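You operate a simulated robot arm through the tools that you are given. There is no shell and no other tool. Be economical: measure what you need, move in short steps, check, and stop when the job is done.

Carry out the task below with a simulated two-armed robot. There is one attempt and no reset: what you move stays moved.

## Task
Warm the rice and stir its clumps out with the turner.
Fine: the frying pan stands on the small zone; more key once, then the less key till the display shows 1, before you stir; stir while it is on, lay the turner on the spoon rest, switch off.

Only the result counts: the job must be done as asked and must still hold three seconds after the hand-in. Knocking over, shifting, dropping, spilling or breaking anything else fails it.

## Robot
Two 7-joint arms with fingered hands on one trunk, on a base that drives. Base frame: it is fixed to the floor where the robot stands at the start and does not move with it; the origin is under the middle of the robot, x ahead of it, y to its left, z up. Lengths are in cm, angles in rad, forces in N, time in s.
The left shoulder is at the start at [2.9, 15.2, 122.6], the right one opposite. With the tool pointing down near the work surface each hand reaches from about 38 to 78 cm from the robot's upright axis, wherever it stands, measured 20 degrees to its own side. Places, roughly: frying pan (36x19x7 cm) [60, 10, 100]; less key [50, 0, 100]; lock key [50, -10, 100]; melt key [50, 10, 100]; more key [50, -10, 100]; on key [50, 10, 100]; steel ladle [-150, 100, 125]; warm key [50, -20, 100]; wooden spoon [-125, 100, 125]; zone key [50, 0, 100]. Payload 3.8 kg a hand.
The TCP of each hand is the grasp point between the finger pads, 3 cm short of the fingertips. In the tool frame z runs along the fingers and y along their closing line. The gripper opens to 10.4 cm. The gripper's body begins 3.5 cm behind the TCP. The gripper is a hand of 5 fingers: y runs from the thumb to the fingers, the wrist lies at [-1.5, -10.4, -17.8] in the tool frame, and closing takes about 1.5 s.
Orientation is that of the tool frame in the base frame, as a unit quaternion [w, x, y, z]. With the fingers straight down and the wrist toward the robot, the tool's x, y and z point along [0, 1, 0], [1, 0, 0] and [0, 0, -1] of the base frame.

## Interface
- The arms move only by the tool nudge_tool. It takes "left_plan", "right_plan" or both (then of equal length, played together; a hand with none holds still); each is a list of rows, each an object of numbers (a shift or turn left out is 0, a gripper value left out holds the last): "x", "y", "z": the shift along the tool's x, y, z in cm; "ax", "ay", "az": the turn, a rotation vector about the tool's x, y, z in rad; "gripper": the opening, from 0 (shut) to 1 (fully open). In form: [{"x": .., "y": .., "z": .., "ax": .., "ay": .., "az": .., "gripper": ..}, ...]. A call has 1 to 20 rows; each row shifts and turns the commanded pose from where the row before left it, along the tool's axes as they then stand. A row lasts 0.2 s, in which the tool goes at most 5 cm and 0.15 rad; a call with a longer step from one row to the next is refused whole, and so is a gripper value outside its range. Where a pose cannot be reached the arm comes as near as it can. A force on the tool above 60 N (or 10 N above the force at the start of the call, whichever is more), or a blocked arm, ends the call early, and 0.2 s more pass. The fingers move at their own pace (about 7.2 cm/s each) and stop on an object; they squeeze with about 32 N. The grip force told is the motor's: it shows also when the fingers shut on nothing. Time passes only in rows, and 0.2 s behind the last, so rows that do not move let the fingers close. The reply holds the time, the measured pose of the TCP, the force on the tool along the base axes, the opening and the grip force, in the units named above and with some noise, with the torque about the TCP (base axes, N m) and any sound that the robot's microphone picked up, and new pictures: "pictures" is both (left out), scene, wrist or none (wrist: the cameras of the hands that moved).
- Cameras (640 x 400 px; columns grow to the right, rows downward): "scene" is now at [11.54, 3.46, 139.08]; the picture's right is [0.29, -0.96, -0.02], its down [-0.40, -0.10, -0.91] and it looks along [0.87, 0.27, -0.42] (base axes); focal length 220 px, centre (320, 200). "left" rides on the left gripper at [-8, -7.8, -14.1] in its tool frame; the picture's right is [-0.78, -0.30, 0.56], its down [0.54, -0.78, 0.33] and it looks along [0.33, 0.56, 0.76] (tool axes); focal length 247 px, centre (320, 200). "right" rides on the right gripper at [8, -7.8, -14.1] in its tool frame; the picture's right is [-0.78, 0.30, -0.56], its down [-0.54, -0.78, 0.33] and it looks along [-0.33, 0.56, 0.76] (tool axes); focal length 247 px, centre (320, 200). There is no depth. A picture from a camera that has moved, and an enlarged one, comes with that camera's place and axes in the base frame and with its lens. The place of the scene camera against the robot may be out by one fixed shift of up to 1.2 cm in any direction.
- raise_lower(by): slides the trunk up (or, below 0, down) by that many cm; the arms and the scene camera ride with it, the base frame stays. It gives what a move gives, with no picture.
- roll_base(legs): drives the robot by 1 to 6 legs, each [ahead, left, turn to the left] in cm, cm and rad, along the robot's own axes; the way and the turn of a leg run together, so that a leg with both is an arc; at most 150 cm and 3.142 rad a leg. The arms and the cameras ride along, it lands a little off, and it stops where it bumps. It gives what a move gives, and a new picture of the scene camera.
- set_grasp(shape, hand): the hand has 5 fingers and takes this shape, open, in about a second: jaw (thumb against the fingers, like two jaws); tri (thumb and two fingers); tip (a fingertip pinch); poke (one finger out to press); point (the index stretched); flat (the hand flat); cup (the hand cupped); fist (a fist). The gripper value then closes the fingers along that shape, each until it touches; the sizes above hold for jaw. It gives what a move gives, with no picture.
- aim_head(pan, tilt): turns the head with the scene camera to pan (to the left, within 1.396 rad either way) and tilt (down, from -0.506 to 1.204), counted from straight ahead of the robot. It gives what a move gives, and a new picture of the scene camera.
- inspect(camera, box): a new picture of the part [left, top, right, bottom] of that camera's present view, enlarged. No time passes.
- close_job(): hands the job in; it is judged then, once.

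Go step by step. Nothing tells you exact positions but the pictures and the camera data: compare them with the known pose of the tool, close in by small moves and look again before you grip or let go. The budget is 120 turns and 260 pictures, counting those below and the enlarged ones. Unless the task says otherwise, let go and move clear before handing in, and close with one line.

The tools are called after ">>>" as a command line: name --argument value ..., lists and objects as JSON in quotes. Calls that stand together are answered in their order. nudge_tool: Moves the arms, as the interface text tells. Its arguments: {"type":"object","properties":{"left_plan":{"type":"array","items":{"type":"object","properties":{"x":{"type":"number"},"y":{"type":"number"},"z":{"type":"number"},"ax":{"type":"number"},"ay":{"type":"number"},"az":{"type":"number"},"gripper":{"type":"number"}}}},"right_plan":{"type":"array","items":{"type":"object","properties":{"x":{"type":"number"},"y":{"type":"number"},"z":{"type":"number"},"ax":{"type":"number"},"ay":{"type":"number"},"az":{"type":"number"},"gripper":{"type":"number"}}}},"pictures":{"type":"string","enum":["both","scene","wrist","none"]}},"required":[]} The other tools are called the same way: raise_lower (by) slides the trunk up or down; set_grasp (shape, hand) gives the hand a shape; roll_base (legs) drives the base; aim_head (pan, tilt) turns the head that bears the scene camera; inspect (camera, box) takes an enlarged picture of a part of a camera's view; close_job () hands the job in.

At the start:

```text
time: 0.0
left_eef_pos: [42.28, 28.01, 132.92]
left_tool_rot: [0.001, 0.706, 0.708, 0.0]
left_wrist_force: [-0.2, 0.6, 0.0]
left_torque: [0.01, 0.0, 0.01]
left_grip_width: 10.36
left_finger_force: 0.1
left_shape: jaw
right_eef_pos: [55.85, -3.38, 136.42]
right_tool_rot: [0.0, 0.707, 0.707, 0.0]
right_wrist_force: [-0.2, -0.7, -0.4]
right_torque: [-0.01, 0.02, -0.01]
right_grip_width: 10.38
right_finger_force: 0.0
right_shape: jaw
trunk travel left (down, up): [-30.0, 15.6]
robot x, y, heading: [0.42, -0.04, -0.001]
head pan, tilt: [0.291, 0.365]
```

scene: 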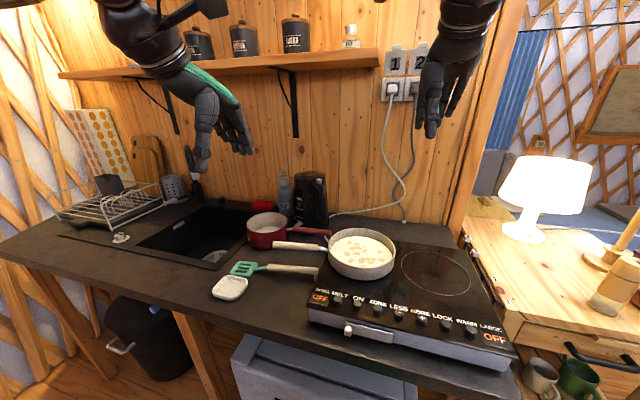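
right: 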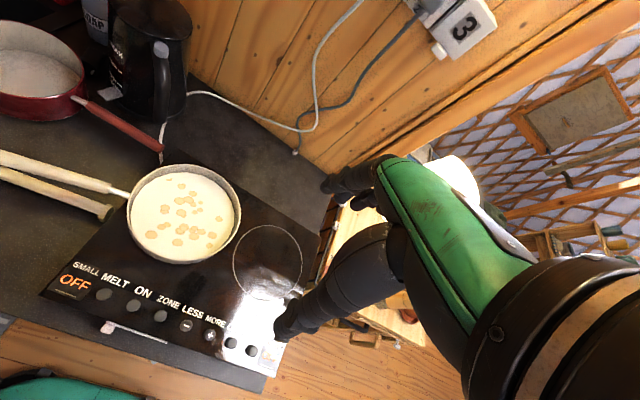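
left: 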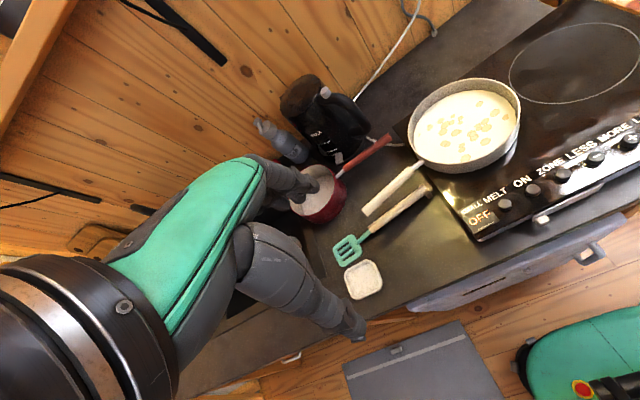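

The hob has a row of keys at its front edge, with the pan on the left (small) zone and the turner left of it beside a white spoon rest. I'll enlarge the keys and the turner first.

>>> inspect --camera "scene" --box '[290, 220, 530, 370]'

>>> inspect --camera "right" --box '[30, 150, 330, 390]'

>>> inspect --camera "scene" --box '[200, 200, 400, 325]'

```text
2.67 times, centred on (410, 295) of scene
camera zoom: at [11.54, 3.46, 139.08], right [0.29, -0.96, -0.02], down [-0.4, -0.1, -0.91], along [0.87, 0.27, -0.42], focal length 587 px, centre (80, -53)
```

zoom: 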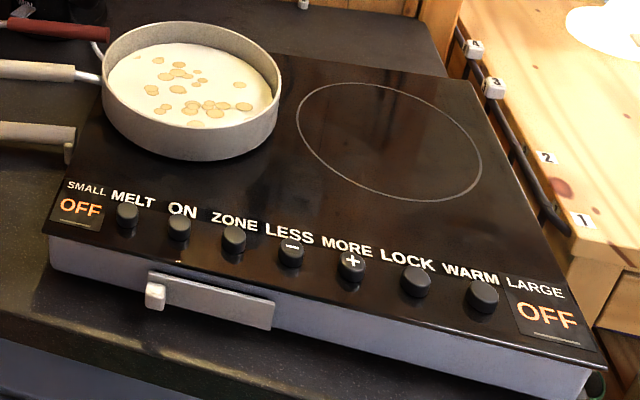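

```text
1.67 times, centred on (180, 270) of right
camera zoom: at [48.0, 4.48, 150.62], right [0.3, -0.78, 0.56], down [-0.78, -0.54, -0.33], along [0.56, -0.33, -0.76], focal length 412 px, centre (553, 83)
```

zoom: 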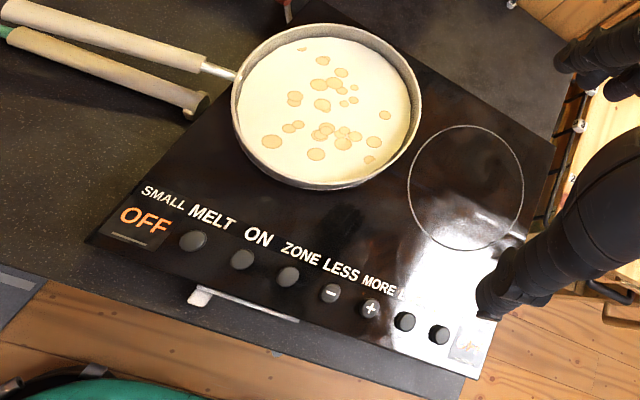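

```text
3.20 times, centred on (300, 262) of scene
camera zoom: at [11.54, 3.46, 139.08], right [0.29, -0.96, -0.02], down [-0.4, -0.1, -0.91], along [0.87, 0.27, -0.42], focal length 704 px, centre (384, 0)
```

zoom: 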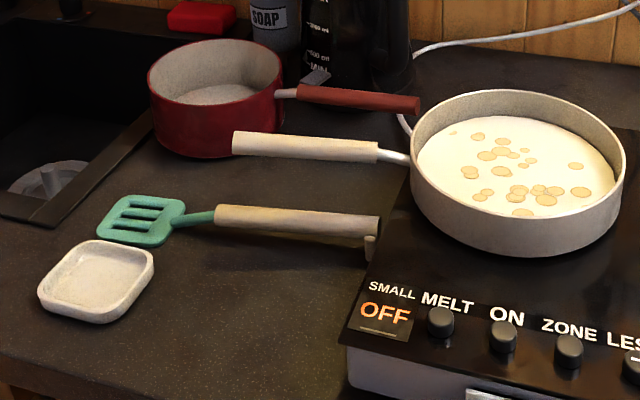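

Triangulated from the pictures: key tops are at about x 48, z 96.6, with y MELT 10.5, ON 6.1, ZONE 1.7, LESS -2.8, MORE -7.2. The turner handle runs below the pan's handle. Next I'll shape the right hand to poke and aim the head at the keys.

>>> set_grasp --hand "right" --shape "poke"

>>> aim_head --pan 0.1 --tilt 0.6

```text
time: 0.9
left_eef_pos: [42.3, 28.07, 132.85]
left_tool_rot: [-0.001, 0.706, 0.708, 0.0]
left_wrist_force: [0.0, 0.8, -0.1]
left_torque: [-0.01, 0.04, 0.02]
left_grip_width: 10.35
left_finger_force: 0.1
left_shape: jaw
right_eef_pos: [55.86, -3.44, 136.47]
right_tool_rot: [-0.001, 0.708, 0.706, 0.0]
right_wrist_force: [0.6, 0.5, -0.2]
right_torque: [0.04, 0.0, -0.01]
right_grip_width: 0.0
right_finger_force: 0.1
right_shape: poke
trunk travel left (down, up): [-30.0, 15.6]
robot x, y, heading: [-0.35, 0.12, -0.002]
head pan, tilt: [0.291, 0.365]
```

```text
time: 1.7
left_eef_pos: [42.45, 27.92, 132.95]
left_tool_rot: [0.001, 0.706, 0.708, 0.0]
left_wrist_force: [-0.3, 0.2, -0.5]
left_torque: [-0.02, -0.01, -0.02]
left_grip_width: 10.37
left_finger_force: 0.0
left_shape: jaw
right_eef_pos: [55.74, -3.49, 136.45]
right_tool_rot: [-0.001, 0.707, 0.707, 0.0]
right_wrist_force: [0.1, 0.1, -0.5]
right_torque: [0.01, -0.01, -0.03]
right_grip_width: 0.0
right_finger_force: 0.0
right_shape: poke
trunk travel left (down, up): [-30.0, 15.6]
robot x, y, heading: [-0.04, 0.14, -0.005]
head pan, tilt: [0.099, 0.6]
camera scene: at [11.29, 1.67, 136.96], right [0.1, -0.99, -0.01], down [-0.61, -0.06, -0.79], along [0.78, 0.08, -0.62], focal length 220 px, centre (320, 200)
```

scene: 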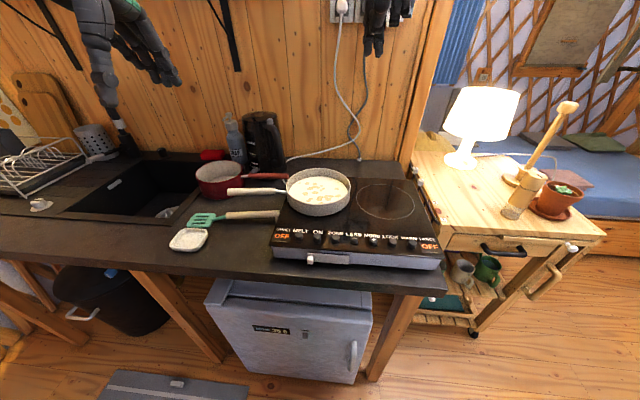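

Now I bring the right hand to above the ON key and look at where the poking fingertip sits.

>>> nudge_tool --right_plan '[{"x": 1.6, "y": -1.3, "z": 3.5}, {"x": 1.6, "y": -1.3, "z": 3.5}, {"x": 1.6, "y": -1.3, "z": 3.5}, {"x": 1.6, "y": -1.3, "z": 3.5}, {"x": 1.6, "y": -1.3, "z": 3.5}, {"x": 1.6, "y": -1.3, "z": 3.5}, {}]'

>>> inspect --camera "scene" --box '[250, 150, 450, 275]'

```text
time: 3.3
left_eef_pos: [42.28, 28.06, 132.87]
left_tool_rot: [0.0, 0.707, 0.708, 0.0]
left_wrist_force: [0.1, 0.9, -0.7]
left_torque: [0.0, -0.01, 0.0]
left_grip_width: 10.39
left_finger_force: 0.0
left_shape: jaw
right_eef_pos: [47.93, 6.3, 115.37]
right_tool_rot: [-0.001, 0.707, 0.707, 0.001]
right_wrist_force: [0.8, 0.0, -0.3]
right_torque: [-0.02, -0.01, 0.01]
right_grip_width: 0.01
right_finger_force: 0.0
right_shape: poke
trunk travel left (down, up): [-30.0, 15.6]
robot x, y, heading: [0.01, -0.04, -0.003]
head pan, tilt: [0.099, 0.6]
camera scene: at [11.28, 1.64, 136.96], right [0.1, -1.0, -0.01], down [-0.62, -0.06, -0.79], along [0.78, 0.08, -0.62], focal length 220 px, centre (320, 200)
camera right: at [40.12, 14.22, 129.6], right [0.3, -0.78, 0.56], down [-0.78, -0.54, -0.33], along [0.56, -0.33, -0.76], focal length 247 px, centre (320, 200)
```

scene: 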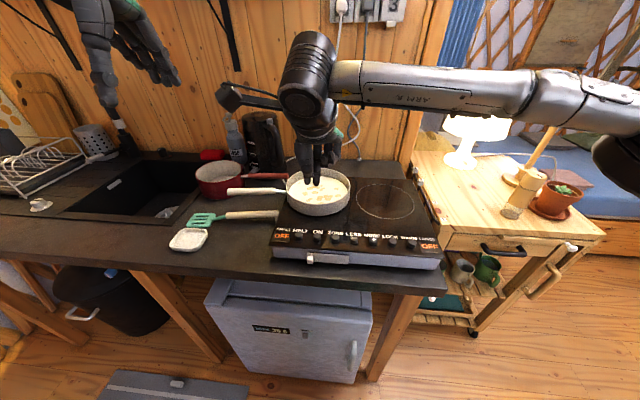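
right: 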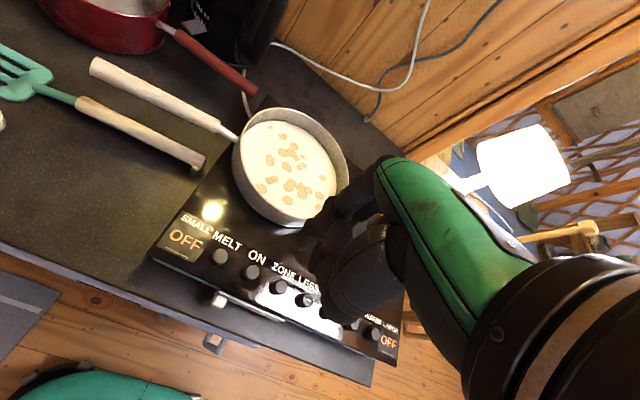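

```text
3.20 times, centred on (350, 212) of scene
camera zoom: at [11.28, 1.64, 136.96], right [0.1, -1.0, -0.01], down [-0.62, -0.06, -0.79], along [0.78, 0.08, -0.62], focal length 704 px, centre (224, 160)
```

zoom: 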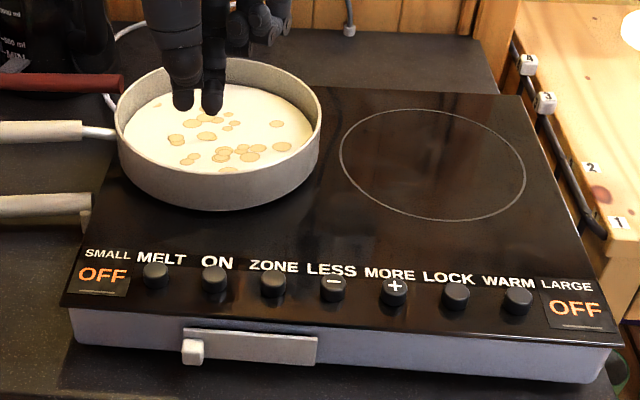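

Fingertips look about 3 cm below the TCP. I'll enlarge to see which finger sticks out.

>>> inspect --camera "scene" --box '[270, 100, 366, 200]'

>>> inspect --camera "right" --box '[200, 150, 420, 360]'

```text
4.00 times, centred on (318, 150) of scene
camera zoom: at [11.28, 1.64, 136.96], right [0.1, -1.0, -0.01], down [-0.62, -0.06, -0.79], along [0.78, 0.08, -0.62], focal length 880 px, centre (328, 400)
```

zoom: 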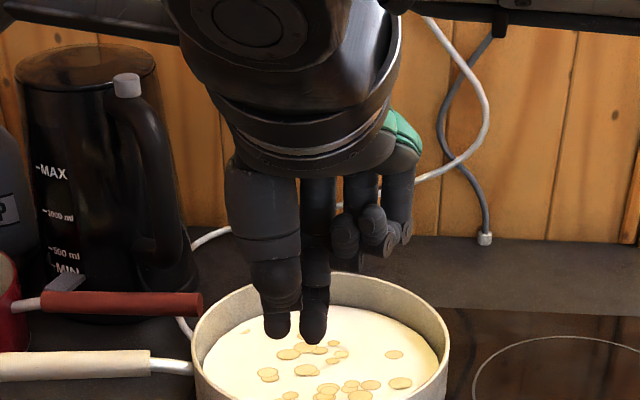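

```text
1.90 times, centred on (310, 255) of right
camera zoom: at [40.12, 14.22, 129.6], right [0.3, -0.78, 0.56], down [-0.78, -0.54, -0.33], along [0.56, -0.33, -0.76], focal length 470 px, centre (339, 95)
```

zoom: 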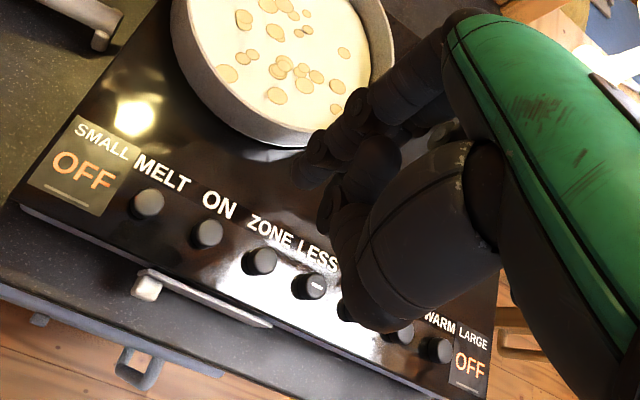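

The index is the lower finger, tip near TCP + (1, 0, -4.4). I'll bring it to just above ON and check.

>>> nudge_tool --right_plan '[{"y": -0.3, "z": 3.6}, {"y": -0.3, "z": 3.6}, {"y": -0.2, "z": 3.6}, {}]' --pictures "none"

>>> inspect --camera "scene" --box '[260, 180, 388, 260]'

>>> inspect --camera "right" --box '[180, 150, 400, 360]'

```text
time: 4.3
left_eef_pos: [42.22, 27.95, 132.81]
left_tool_rot: [0.001, 0.706, 0.708, -0.001]
left_wrist_force: [0.1, 1.2, 0.6]
left_torque: [-0.03, 0.01, 0.0]
left_grip_width: 10.37
left_finger_force: 0.0
left_shape: jaw
right_eef_pos: [47.17, 6.35, 104.66]
right_tool_rot: [0.0, 0.707, 0.707, 0.0]
right_wrist_force: [0.6, -0.2, -0.7]
right_torque: [0.03, 0.02, -0.04]
right_grip_width: 0.0
right_finger_force: 0.0
right_shape: poke
trunk travel left (down, up): [-30.0, 15.6]
robot x, y, heading: [0.04, -0.33, -0.002]
head pan, tilt: [0.099, 0.6]
```

```text
5.00 times, centred on (324, 220) of scene
camera zoom: at [11.27, 1.68, 136.96], right [0.1, -1.0, -0.01], down [-0.62, -0.06, -0.79], along [0.78, 0.08, -0.62], focal length 1100 px, centre (300, 100)
```

zoom: 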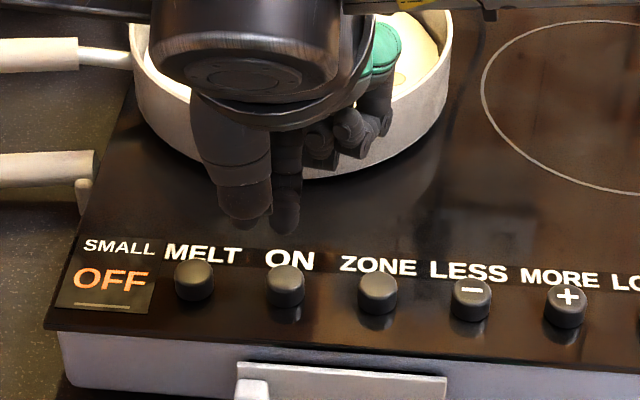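

```text
1.90 times, centred on (290, 255) of right
camera zoom: at [39.42, 14.24, 118.79], right [0.3, -0.78, 0.56], down [-0.78, -0.54, -0.33], along [0.56, -0.33, -0.76], focal length 470 px, centre (377, 95)
```

zoom: 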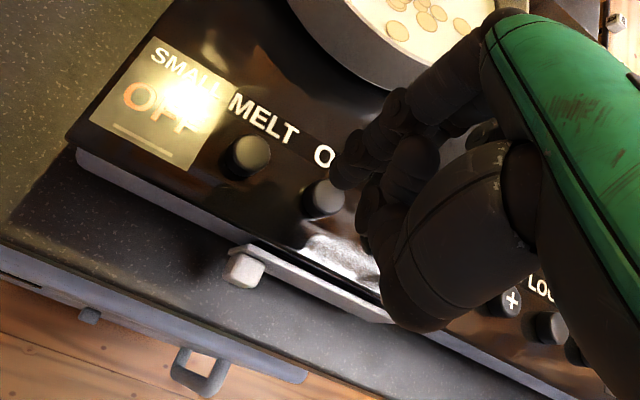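

The index tip is over ON at about z 100.3. I'll press down gently and look at the display.

>>> nudge_tool --right_plan '[{"z": 2.0}, {"z": 0.8}, {"z": 0.4}, {"z": 0.3}]' --pictures "none"

>>> inspect --camera "scene" --box '[260, 190, 452, 270]'

```text
time: 5.3
left_eef_pos: [42.26, 27.98, 132.93]
left_tool_rot: [0.001, 0.707, 0.708, 0.0]
left_wrist_force: [-0.1, 0.4, -0.1]
left_torque: [0.02, -0.01, -0.01]
left_grip_width: 10.37
left_finger_force: 0.0
left_shape: jaw
right_eef_pos: [47.21, 6.15, 101.21]
right_tool_rot: [-0.001, 0.707, 0.707, 0.0]
right_wrist_force: [-0.8, -0.1, -0.2]
right_torque: [0.01, 0.01, 0.0]
right_grip_width: 0.02
right_finger_force: 0.0
right_shape: poke
trunk travel left (down, up): [-30.0, 15.6]
robot x, y, heading: [-0.11, 0.39, -0.002]
head pan, tilt: [0.099, 0.6]
```

```text
3.33 times, centred on (356, 230) of scene
camera zoom: at [11.3, 1.67, 136.96], right [0.1, -1.0, -0.01], down [-0.62, -0.06, -0.79], along [0.78, 0.08, -0.62], focal length 734 px, centre (200, 100)
```

zoom: 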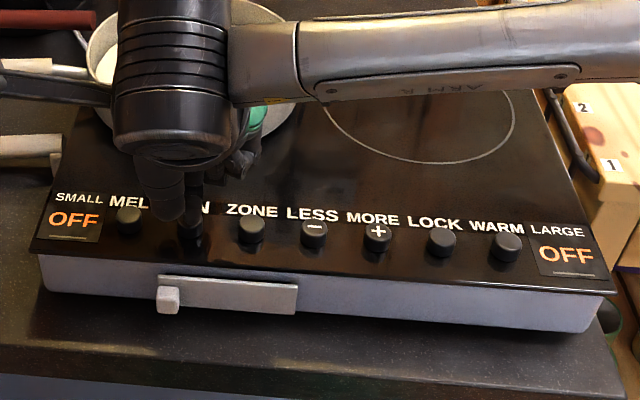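

No contact force yet; I continue down in small steps.

>>> nudge_tool --right_plan '[{"z": 0.3}, {"z": 0.2}]' --pictures "none"

>>> inspect --camera "scene" --box '[260, 190, 452, 270]'

```text
time: 5.9
left_eef_pos: [42.37, 27.99, 132.88]
left_tool_rot: [-0.001, 0.707, 0.707, 0.0]
left_wrist_force: [0.0, 0.1, -0.5]
left_torque: [0.02, -0.01, 0.03]
left_grip_width: 10.37
left_finger_force: 0.1
left_shape: jaw
right_eef_pos: [47.22, 6.09, 100.63]
right_tool_rot: [0.0, 0.707, 0.707, 0.0]
right_wrist_force: [-0.4, 0.1, 0.6]
right_torque: [0.0, -0.01, 0.0]
right_grip_width: 0.02
right_finger_force: 0.1
right_shape: poke
trunk travel left (down, up): [-30.0, 15.6]
robot x, y, heading: [0.12, 0.08, -0.003]
head pan, tilt: [0.099, 0.6]
```

```text
3.33 times, centred on (356, 230) of scene
camera zoom: at [11.29, 1.67, 136.96], right [0.1, -1.0, -0.01], down [-0.62, -0.06, -0.79], along [0.78, 0.08, -0.62], focal length 734 px, centre (200, 100)
```

zoom: 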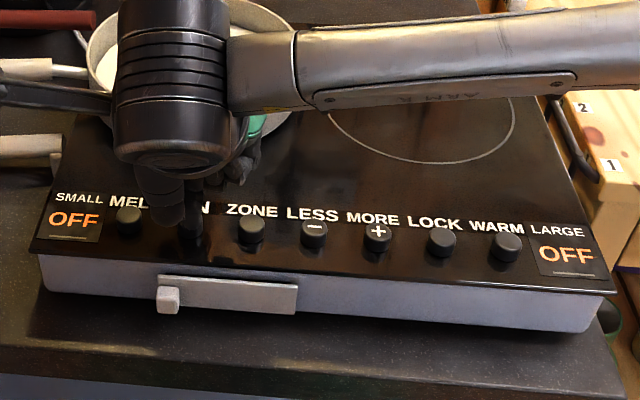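

>>> inspect --camera "scene" --box '[285, 210, 349, 250]'

>>> inspect --camera "right" --box '[200, 170, 360, 270]'

```text
10.00 times, centred on (317, 230) of scene
camera zoom: at [11.29, 1.67, 136.96], right [0.1, -1.0, -0.01], down [-0.62, -0.06, -0.79], along [0.78, 0.08, -0.62], focal length 2201 px, centre (350, -100)
```

zoom: 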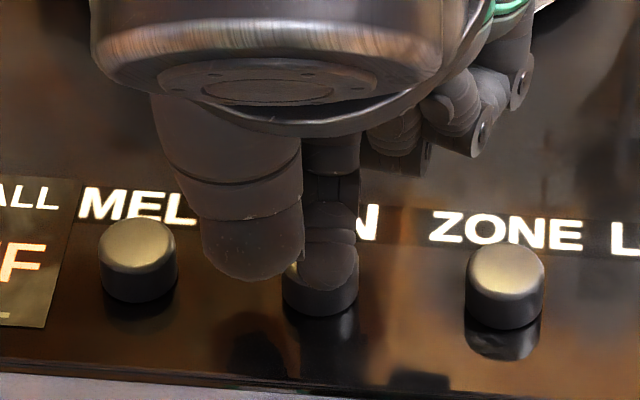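

```text
4.00 times, centred on (280, 220) of right
camera zoom: at [39.36, 14.1, 114.85], right [0.3, -0.78, 0.56], down [-0.78, -0.54, -0.33], along [0.56, -0.33, -0.76], focal length 988 px, centre (480, 120)
```

zoom: 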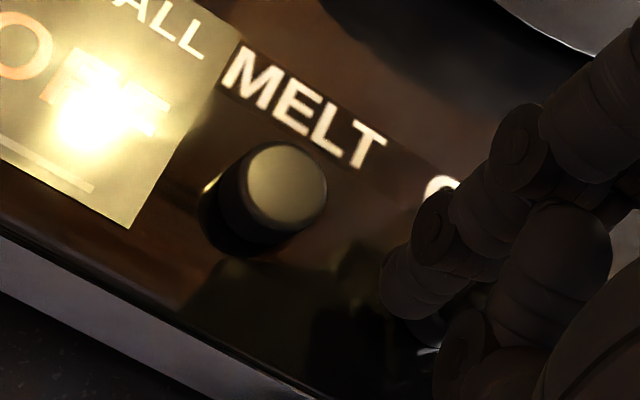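

The tip is right over the key, almost touching. I continue.

>>> nudge_tool --right_plan '[{"z": 0.2}, {"z": 0.2}]' --pictures "none"

>>> inspect --camera "scene" --box '[269, 205, 349, 255]'

```text
time: 6.5
left_eef_pos: [42.22, 28.02, 132.89]
left_tool_rot: [-0.001, 0.706, 0.708, 0.0]
left_wrist_force: [-0.5, -0.2, 0.0]
left_torque: [-0.01, -0.03, 0.02]
left_grip_width: 10.36
left_finger_force: 0.1
left_shape: jaw
right_eef_pos: [47.2, 6.23, 100.32]
right_tool_rot: [0.0, 0.707, 0.707, 0.0]
right_wrist_force: [0.0, 0.0, 0.9]
right_torque: [-0.03, 0.02, -0.03]
right_grip_width: 0.0
right_finger_force: 0.1
right_shape: poke
trunk travel left (down, up): [-30.0, 15.6]
robot x, y, heading: [0.1, -0.1, 0.003]
head pan, tilt: [0.099, 0.6]
heard: click
```

```text
8.00 times, centred on (309, 230) of scene
camera zoom: at [11.27, 1.67, 136.96], right [0.1, -1.0, -0.01], down [-0.62, -0.06, -0.79], along [0.78, 0.08, -0.62], focal length 1761 px, centre (408, -40)
```

zoom: 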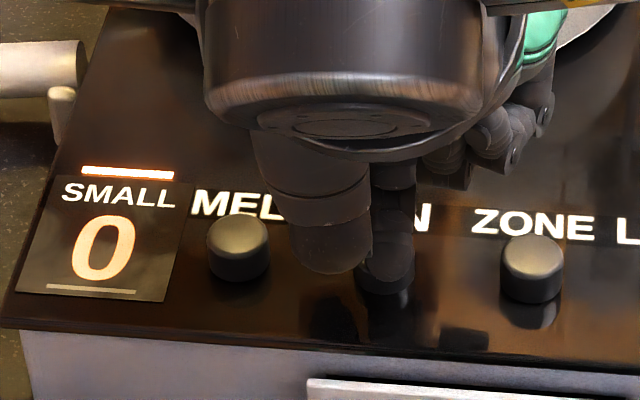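

ON clicked: SMALL now shows 0 and its bar is lit. I lift and move to the MORE key.

>>> nudge_tool --right_plan '[{"z": -1.0}, {"z": -1.5}, {"x": -4.4}, {"x": -4.4}, {"x": -4.4}, {"z": 1.5}, {}]' --pictures "none"

>>> inspect --camera "scene" --box '[262, 190, 454, 270]'

>>> inspect --camera "scene" --box '[335, 210, 415, 260]'

```text
time: 8.1
left_eef_pos: [42.25, 28.02, 132.94]
left_tool_rot: [0.0, 0.706, 0.708, 0.0]
left_wrist_force: [-0.4, -0.1, 0.3]
left_torque: [-0.03, -0.01, 0.02]
left_grip_width: 10.37
left_finger_force: 0.0
left_shape: jaw
right_eef_pos: [47.23, -6.86, 101.18]
right_tool_rot: [0.001, 0.707, 0.708, 0.0]
right_wrist_force: [0.5, -0.6, 0.4]
right_torque: [0.0, 0.0, -0.04]
right_grip_width: 0.0
right_finger_force: 0.0
right_shape: poke
trunk travel left (down, up): [-30.0, 15.6]
robot x, y, heading: [-0.11, -0.3, -0.003]
head pan, tilt: [0.099, 0.6]
```

```text
3.33 times, centred on (358, 230) of scene
camera zoom: at [11.3, 1.69, 136.96], right [0.1, -1.0, -0.01], down [-0.62, -0.06, -0.79], along [0.78, 0.08, -0.62], focal length 734 px, centre (193, 100)
```

zoom: 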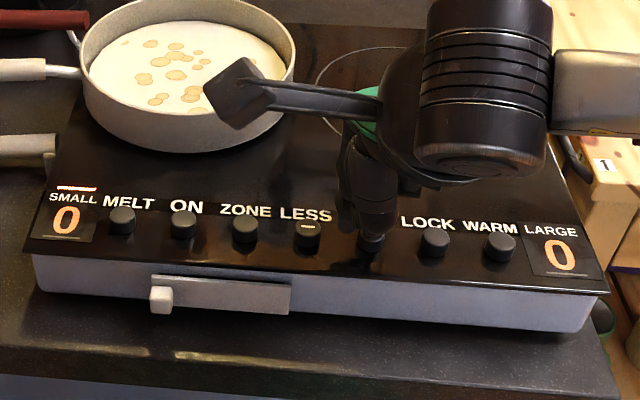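

```text
8.00 times, centred on (375, 235) of scene
camera zoom: at [11.3, 1.69, 136.96], right [0.1, -1.0, -0.01], down [-0.62, -0.06, -0.79], along [0.78, 0.08, -0.62], focal length 1761 px, centre (-120, -80)
```

zoom: 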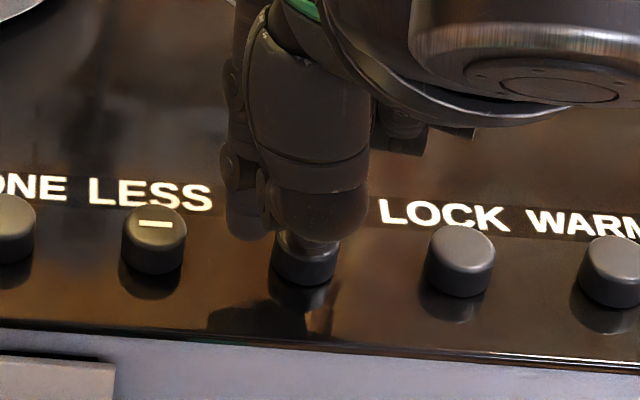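

SMALL is selected with 0 on both displays. The index tip may be a bit left of MORE, so I check with the wrist camera.

>>> inspect --camera "right" --box '[160, 140, 400, 290]'

>>> inspect --camera "scene" --box '[355, 210, 387, 240]'

```text
2.67 times, centred on (280, 215) of right
camera zoom: at [39.42, 1.0, 115.46], right [0.3, -0.78, 0.56], down [-0.78, -0.54, -0.33], along [0.56, -0.33, -0.76], focal length 659 px, centre (427, 160)
```

zoom: 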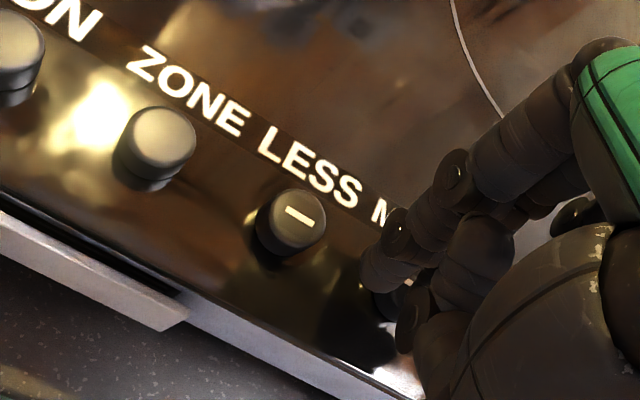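

```text
13.33 times, centred on (371, 225) of scene
camera zoom: at [11.3, 1.69, 136.96], right [0.1, -1.0, -0.01], down [-0.62, -0.06, -0.79], along [0.78, 0.08, -0.62], focal length 2934 px, centre (-360, -133)
```

zoom: 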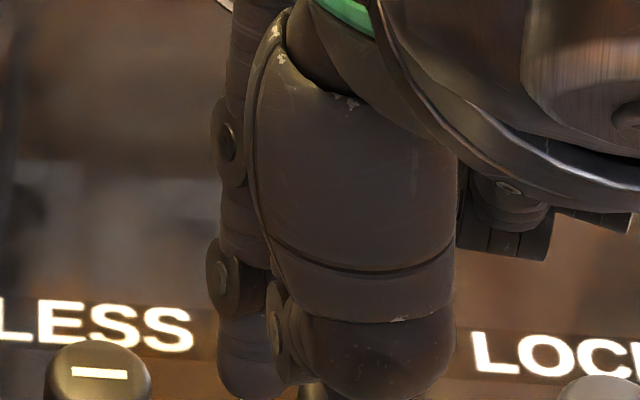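

Both cameras say the index tip is about 1.3 cm left of MORE. I shift right and press gently.

>>> nudge_tool --right_plan '[{"z": -1.0}, {"x": -1.3, "y": 0.3}, {"z": 1.0}, {}]' --pictures "none"

>>> inspect --camera "scene" --box '[335, 210, 415, 260]'

>>> inspect --camera "right" --box '[200, 140, 400, 290]'

```text
time: 9.1
left_eef_pos: [42.22, 27.95, 132.77]
left_tool_rot: [-0.001, 0.706, 0.708, 0.0]
left_wrist_force: [-0.1, 0.2, 0.2]
left_torque: [-0.02, 0.03, 0.0]
left_grip_width: 10.35
left_finger_force: 0.1
left_shape: jaw
right_eef_pos: [47.58, -8.19, 101.38]
right_tool_rot: [0.0, 0.707, 0.707, 0.0]
right_wrist_force: [-0.7, -0.3, -0.1]
right_torque: [0.03, -0.01, 0.02]
right_grip_width: 0.02
right_finger_force: 0.1
right_shape: poke
trunk travel left (down, up): [-30.0, 15.6]
robot x, y, heading: [0.36, -0.02, 0.008]
head pan, tilt: [0.099, 0.6]
```

```text
8.00 times, centred on (375, 235) of scene
camera zoom: at [11.29, 1.7, 136.96], right [0.1, -1.0, -0.01], down [-0.62, -0.06, -0.79], along [0.78, 0.08, -0.62], focal length 1761 px, centre (-120, -80)
```

zoom: 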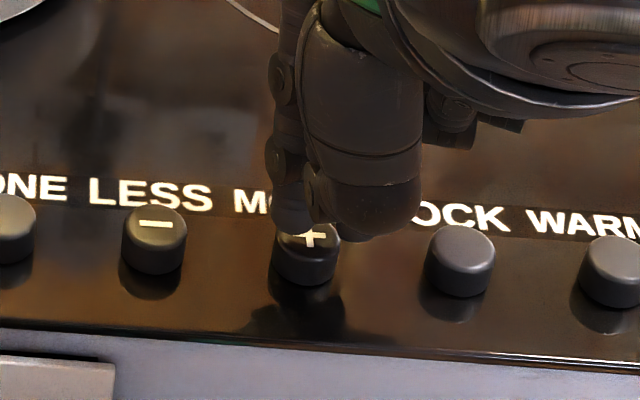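

```text
2.67 times, centred on (300, 215) of right
camera zoom: at [39.71, -0.28, 115.54], right [0.3, -0.78, 0.56], down [-0.78, -0.54, -0.33], along [0.56, -0.33, -0.76], focal length 659 px, centre (373, 160)
```

zoom: 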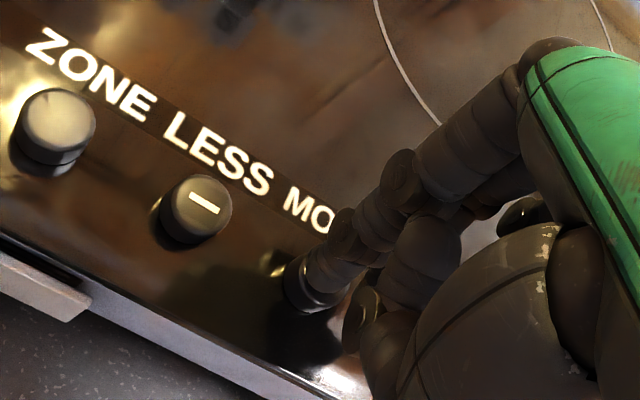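

Now well aligned. Press.

>>> nudge_tool --right_plan '[{"x": -0.2, "z": 0.5}, {"z": 0.3}, {"z": 0.2}]' --pictures "none"

>>> inspect --camera "scene" --box '[262, 190, 454, 270]'

```text
time: 9.9
left_eef_pos: [42.24, 28.07, 132.89]
left_tool_rot: [0.0, 0.707, 0.708, 0.0]
left_wrist_force: [0.1, 0.4, 0.0]
left_torque: [-0.07, -0.02, -0.02]
left_grip_width: 10.36
left_finger_force: 0.1
left_shape: jaw
right_eef_pos: [47.59, -8.59, 100.38]
right_tool_rot: [0.0, 0.707, 0.707, 0.001]
right_wrist_force: [0.5, 0.4, 0.9]
right_torque: [0.02, 0.0, 0.03]
right_grip_width: 0.0
right_finger_force: 0.1
right_shape: poke
trunk travel left (down, up): [-30.0, 15.6]
robot x, y, heading: [0.17, -0.4, 0.004]
head pan, tilt: [0.099, 0.6]
heard: click
```

```text
3.33 times, centred on (358, 230) of scene
camera zoom: at [11.27, 1.67, 136.96], right [0.1, -1.0, -0.01], down [-0.62, -0.06, -0.79], along [0.78, 0.08, -0.62], focal length 734 px, centre (193, 100)
```

zoom: 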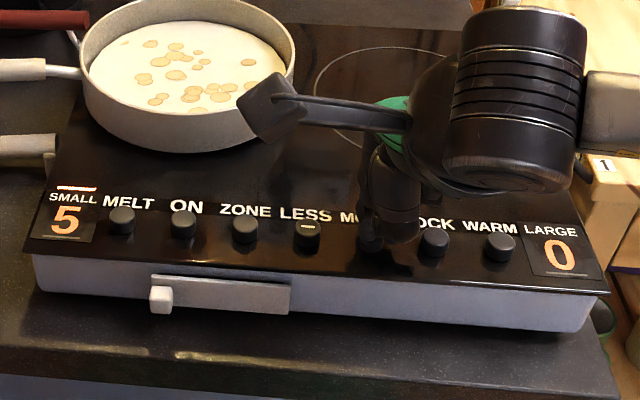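

SMALL shows 5. Now on to LESS, with one press.

>>> nudge_tool --right_plan '[{"z": -1.0}, {"z": -1.0}, {"x": 4.5}, {"z": 1.0}, {}]' --pictures "none"

>>> inspect --camera "scene" --box '[315, 205, 395, 255]'

```text
time: 11.1
left_eef_pos: [42.3, 27.85, 132.95]
left_tool_rot: [0.0, 0.707, 0.708, 0.0]
left_wrist_force: [0.3, -0.5, -0.6]
left_torque: [0.04, -0.02, 0.01]
left_grip_width: 10.35
left_finger_force: 0.1
left_shape: jaw
right_eef_pos: [47.44, -4.12, 101.38]
right_tool_rot: [-0.001, 0.707, 0.707, 0.0]
right_wrist_force: [0.0, -0.5, 0.3]
right_torque: [-0.03, -0.01, 0.01]
right_grip_width: 0.02
right_finger_force: 0.1
right_shape: poke
trunk travel left (down, up): [-30.0, 15.6]
robot x, y, heading: [-0.27, 0.15, 0.001]
head pan, tilt: [0.099, 0.6]
```

```text
8.00 times, centred on (355, 230) of scene
camera zoom: at [11.24, 1.57, 136.96], right [0.1, -1.0, -0.01], down [-0.62, -0.06, -0.79], along [0.78, 0.08, -0.62], focal length 1761 px, centre (40, -40)
```

zoom: 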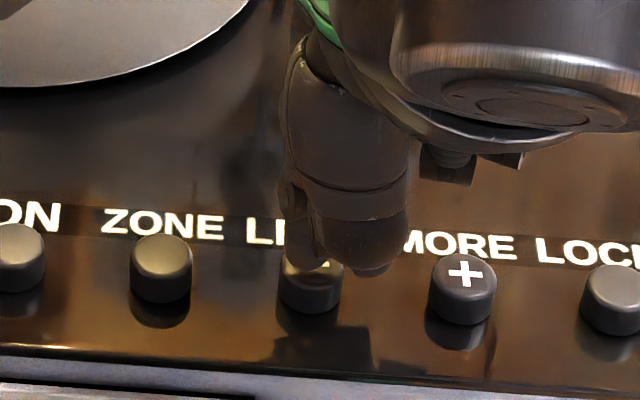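

Aligned over LESS; press once and release.

>>> nudge_tool --right_plan '[{"z": 0.5}, {"z": 0.3}, {"z": 0.2}, {"z": -0.5}, {"z": -0.5}]' --pictures "none"

>>> inspect --camera "scene" --box '[262, 190, 454, 270]'

```text
time: 12.3
left_eef_pos: [42.31, 28.04, 132.93]
left_tool_rot: [0.001, 0.706, 0.708, 0.0]
left_wrist_force: [0.7, 0.0, -0.3]
left_torque: [-0.02, -0.03, 0.0]
left_grip_width: 10.37
left_finger_force: 0.0
left_shape: jaw
right_eef_pos: [47.57, -4.14, 101.21]
right_tool_rot: [0.0, 0.707, 0.707, 0.0]
right_wrist_force: [0.0, -0.3, -0.2]
right_torque: [-0.02, -0.02, 0.02]
right_grip_width: 0.03
right_finger_force: 0.2
right_shape: poke
trunk travel left (down, up): [-30.0, 15.6]
robot x, y, heading: [-0.19, -0.01, 0.004]
head pan, tilt: [0.099, 0.6]
heard: click
```

```text
3.33 times, centred on (358, 230) of scene
camera zoom: at [11.27, 1.67, 136.96], right [0.1, -1.0, -0.01], down [-0.62, -0.06, -0.79], along [0.78, 0.08, -0.62], focal length 734 px, centre (193, 100)
```

zoom: 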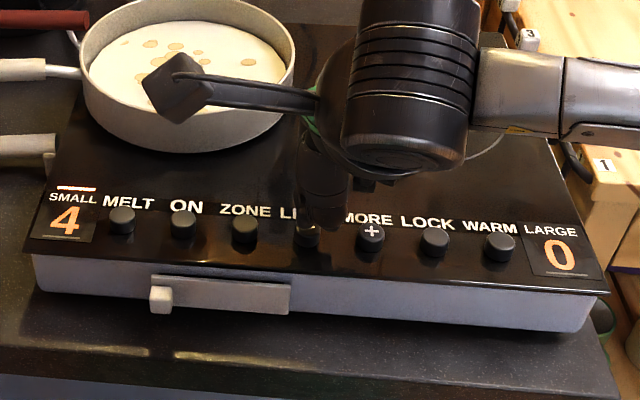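

SMALL shows 4, so a press works. Three more presses the same way.

>>> nudge_tool --right_plan '[{"z": 0.5}, {"z": 0.3}, {"z": 0.2}, {"z": -0.5}, {"z": -0.5}, {}, {"z": 0.5}, {"z": 0.3}, {"z": 0.2}, {"z": -0.5}, {"z": -0.5}]' --pictures "none"

>>> inspect --camera "scene" --box '[262, 190, 454, 270]'

```text
time: 14.7
left_eef_pos: [42.41, 27.94, 132.89]
left_tool_rot: [0.0, 0.707, 0.707, 0.0]
left_wrist_force: [0.0, 0.5, -0.7]
left_torque: [-0.01, 0.02, 0.01]
left_grip_width: 10.38
left_finger_force: 0.1
left_shape: jaw
right_eef_pos: [47.44, -4.11, 101.25]
right_tool_rot: [-0.001, 0.707, 0.707, 0.0]
right_wrist_force: [0.1, -0.1, 0.2]
right_torque: [0.0, 0.0, 0.01]
right_grip_width: 0.01
right_finger_force: 0.1
right_shape: poke
trunk travel left (down, up): [-30.0, 15.6]
robot x, y, heading: [0.25, -0.18, -0.0]
head pan, tilt: [0.099, 0.6]
heard: click, click
```

```text
3.33 times, centred on (358, 230) of scene
camera zoom: at [11.28, 1.66, 136.96], right [0.1, -1.0, -0.01], down [-0.62, -0.06, -0.79], along [0.78, 0.08, -0.62], focal length 734 px, centre (193, 100)
```

zoom: 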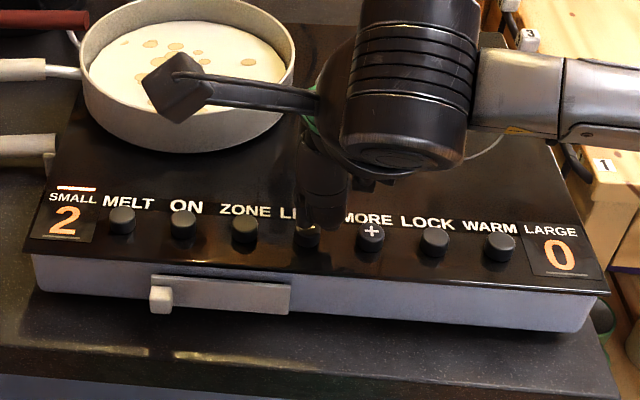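

One last press, then I move the right hand up and away to the right, and aim the head at the turner.

>>> nudge_tool --right_plan '[{"z": 0.5}, {"z": 0.3}, {"z": 0.2}, {"z": -0.5}, {"z": -1.5}, {"z": -4}, {"z": -4}, {"x": -3, "z": -4}, {"x": -4, "z": -4}, {"x": -4, "z": -3}, {"x": -4}, {"x": -4}, {}]' --pictures "none"

>>> aim_head --pan 0.45 --tilt 0.6

>>> inspect --camera "scene" --box '[260, 150, 580, 350]'

```text
refused: row 9 steps farther than a row can; nothing moved
```

```text
time: 15.5
left_eef_pos: [42.39, 28.06, 132.82]
left_tool_rot: [0.0, 0.706, 0.708, 0.0]
left_wrist_force: [0.1, -0.1, -0.6]
left_torque: [0.02, -0.01, 0.01]
left_grip_width: 10.36
left_finger_force: 0.0
left_shape: jaw
right_eef_pos: [47.49, -4.1, 101.22]
right_tool_rot: [0.0, 0.708, 0.707, 0.0]
right_wrist_force: [-0.2, 0.2, 0.4]
right_torque: [0.0, 0.03, -0.01]
right_grip_width: 0.0
right_finger_force: 0.0
right_shape: poke
trunk travel left (down, up): [-30.0, 15.6]
robot x, y, heading: [0.19, 0.12, 0.003]
head pan, tilt: [0.45, 0.6]
camera scene: at [10.45, 4.63, 137.01], right [0.43, -0.9, -0.03], down [-0.56, -0.25, -0.79], along [0.7, 0.36, -0.61], focal length 220 px, centre (320, 200)
```

scene: 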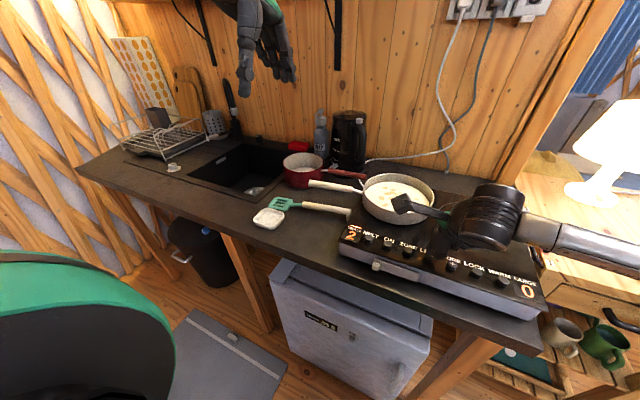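

```text
2.00 times, centred on (420, 250) of scene
camera zoom: at [10.45, 4.63, 137.01], right [0.43, -0.9, -0.03], down [-0.56, -0.25, -0.79], along [0.7, 0.36, -0.61], focal length 440 px, centre (120, 100)
```

zoom: 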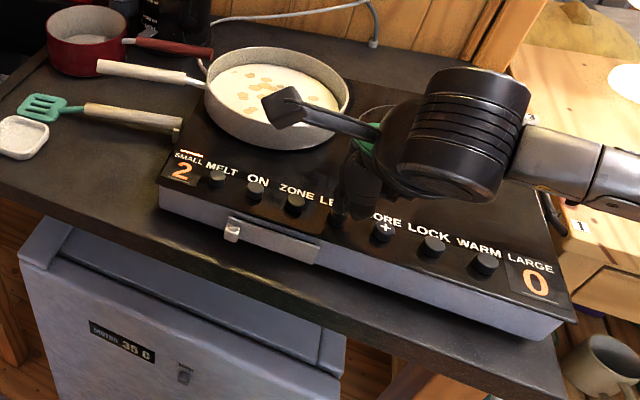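

The step was too long and refused; nothing moved and the display is still 2. I redo it with shorter steps.

>>> nudge_tool --right_plan '[{"z": 0.5}, {"z": 0.3}, {"z": 0.2}, {"z": -0.5}, {"z": -1.5}, {"z": -4}, {"z": -4}, {"x": -3, "z": -3}, {"x": -3, "z": -3}, {"x": -4, "z": -1}, {"x": -4}, {"x": -4}, {}]' --pictures "scene"

>>> inspect --camera "scene" --box '[240, 165, 400, 265]'

>>> inspect --camera "left" --box '[320, 60, 560, 310]'

```text
time: 18.3
left_eef_pos: [42.23, 28.04, 132.83]
left_tool_rot: [0.0, 0.707, 0.708, 0.0]
left_wrist_force: [0.2, -0.1, 0.4]
left_torque: [-0.01, -0.01, 0.01]
left_grip_width: 10.4
left_finger_force: 0.0
left_shape: jaw
right_eef_pos: [47.64, -22.28, 117.36]
right_tool_rot: [0.0, 0.707, 0.707, 0.0]
right_wrist_force: [-0.5, 0.1, -0.4]
right_torque: [0.0, -0.01, -0.01]
right_grip_width: 0.0
right_finger_force: 0.0
right_shape: poke
trunk travel left (down, up): [-30.0, 15.6]
robot x, y, heading: [0.03, 0.38, -0.002]
head pan, tilt: [0.45, 0.6]
heard: click
camera scene: at [10.47, 4.7, 137.01], right [0.43, -0.9, -0.03], down [-0.56, -0.25, -0.79], along [0.7, 0.36, -0.61], focal length 220 px, centre (320, 200)
```

scene: 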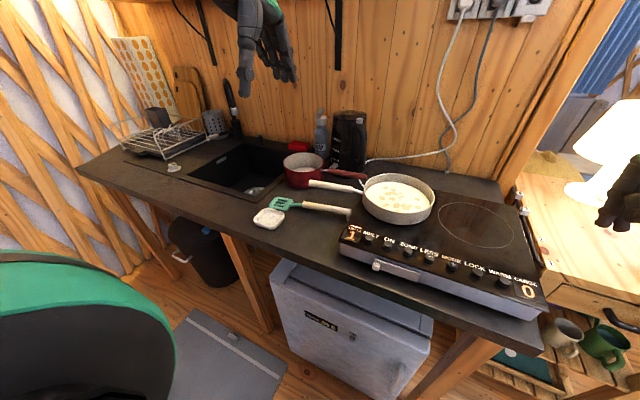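

```text
4.00 times, centred on (320, 215) of scene
camera zoom: at [10.47, 4.7, 137.01], right [0.43, -0.9, -0.03], down [-0.56, -0.25, -0.79], along [0.7, 0.36, -0.61], focal length 880 px, centre (320, 140)
```

zoom: 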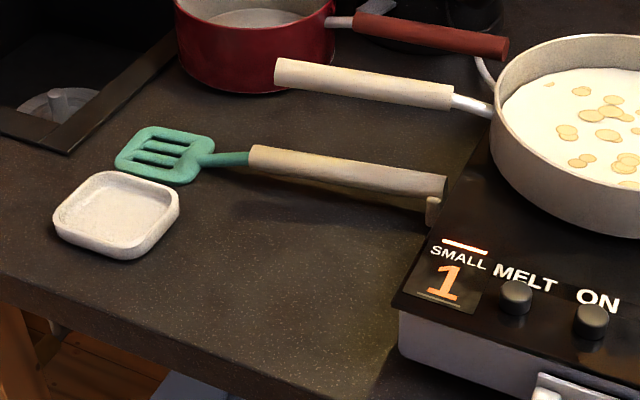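

```text
1.60 times, centred on (440, 185) of left
camera zoom: at [34.58, 20.02, 147.02], right [-0.3, -0.78, -0.56], down [-0.78, 0.53, -0.33], along [0.56, 0.33, -0.76], focal length 395 px, centre (128, 224)
```

zoom: 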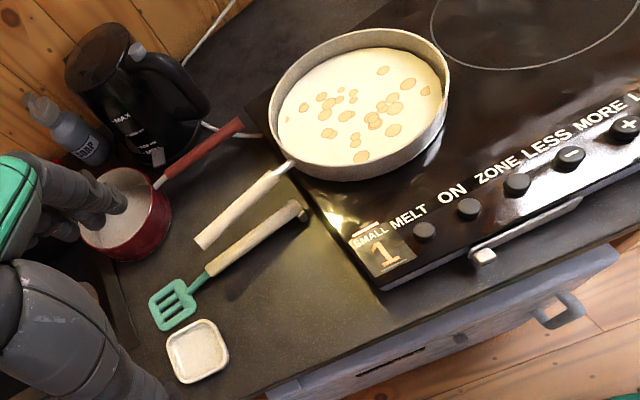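

The display shows 1 with the SMALL bar lit. The turner lies at roughly blade (58, 42), neck (59, 37), handle end (61, 19), with the pan's handle above the handle half. I'll bring the left hand above the neck, to swing the handle out from beneath.

>>> nudge_tool --left_plan '[{"x": 1.1, "y": 2.1, "z": 3.2}, {"x": 1.1, "y": 2.1, "z": 3.2}, {"x": 1.1, "y": 2.1, "z": 3.2}, {"x": 1.1, "y": 2.1, "z": 3.2}, {"x": 1.1, "y": 2.1, "z": 3.2}, {"x": 1.1, "y": 2.1, "z": 3.2}, {"x": 1.1, "y": 2.1, "z": 3.2}, {"x": 1.1, "y": 2.1, "z": 3.2}, {}]'

>>> inspect --camera "scene" --box '[220, 120, 380, 245]'

>>> inspect --camera "left" --box '[220, 100, 480, 320]'

```text
time: 20.3
left_eef_pos: [58.94, 36.75, 107.34]
left_tool_rot: [0.001, 0.707, 0.708, 0.0]
left_wrist_force: [-0.1, 0.2, 0.0]
left_torque: [0.02, -0.01, 0.01]
left_grip_width: 10.37
left_finger_force: 0.1
left_shape: jaw
right_eef_pos: [47.54, -22.22, 117.37]
right_tool_rot: [0.0, 0.707, 0.707, -0.001]
right_wrist_force: [0.3, 0.3, -1.0]
right_torque: [-0.02, -0.04, 0.01]
right_grip_width: 0.01
right_finger_force: 0.1
right_shape: poke
trunk travel left (down, up): [-30.0, 15.6]
robot x, y, heading: [0.12, 0.16, 0.001]
head pan, tilt: [0.45, 0.6]
camera scene: at [10.39, 4.62, 137.02], right [0.43, -0.9, -0.03], down [-0.56, -0.25, -0.79], along [0.7, 0.36, -0.61], focal length 220 px, centre (320, 200)
camera left: at [51.21, 28.71, 121.5], right [-0.29, -0.78, -0.56], down [-0.78, 0.53, -0.33], along [0.56, 0.33, -0.76], focal length 247 px, centre (320, 200)
```

scene: 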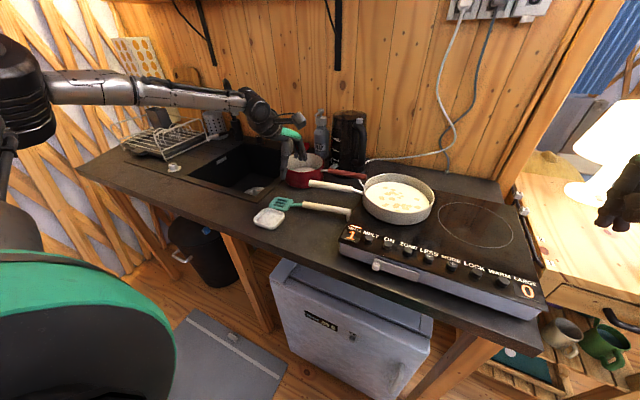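
left: 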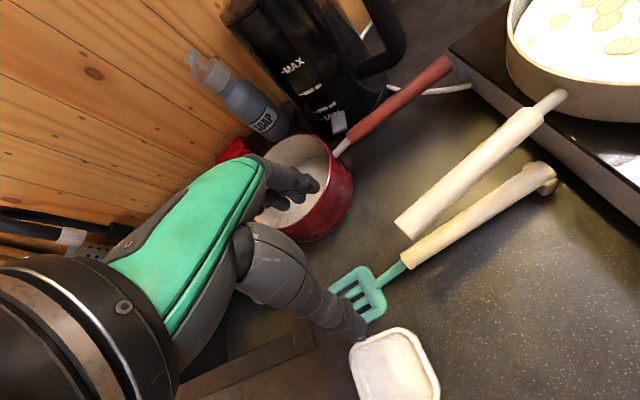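

```text
3.20 times, centred on (300, 182) of scene
camera zoom: at [10.39, 4.62, 137.02], right [0.43, -0.9, -0.03], down [-0.56, -0.25, -0.79], along [0.7, 0.36, -0.61], focal length 704 px, centre (384, 256)
```

zoom: 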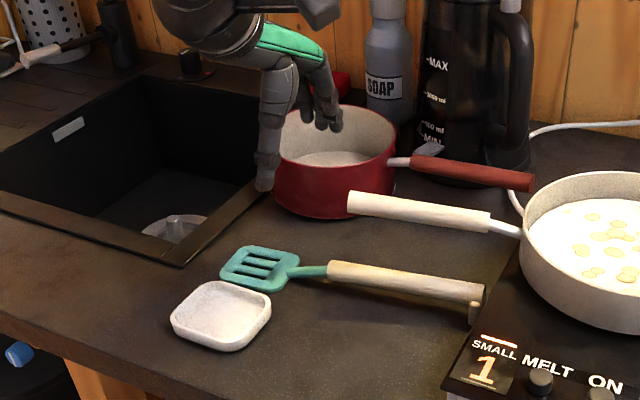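

```text
1.82 times, centred on (350, 210) of left
camera zoom: at [51.21, 28.71, 121.5], right [-0.29, -0.78, -0.56], down [-0.78, 0.53, -0.33], along [0.56, 0.33, -0.76], focal length 449 px, centre (266, 182)
```

zoom: 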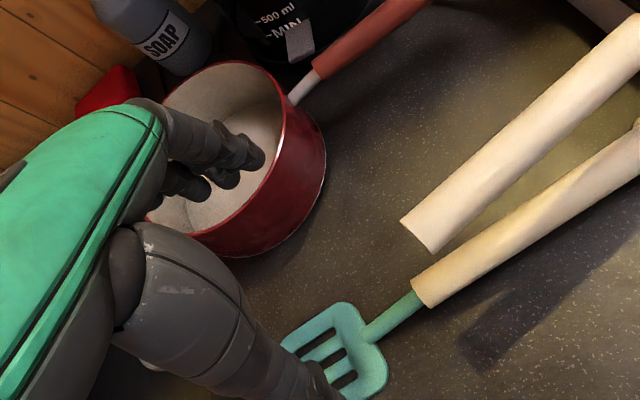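

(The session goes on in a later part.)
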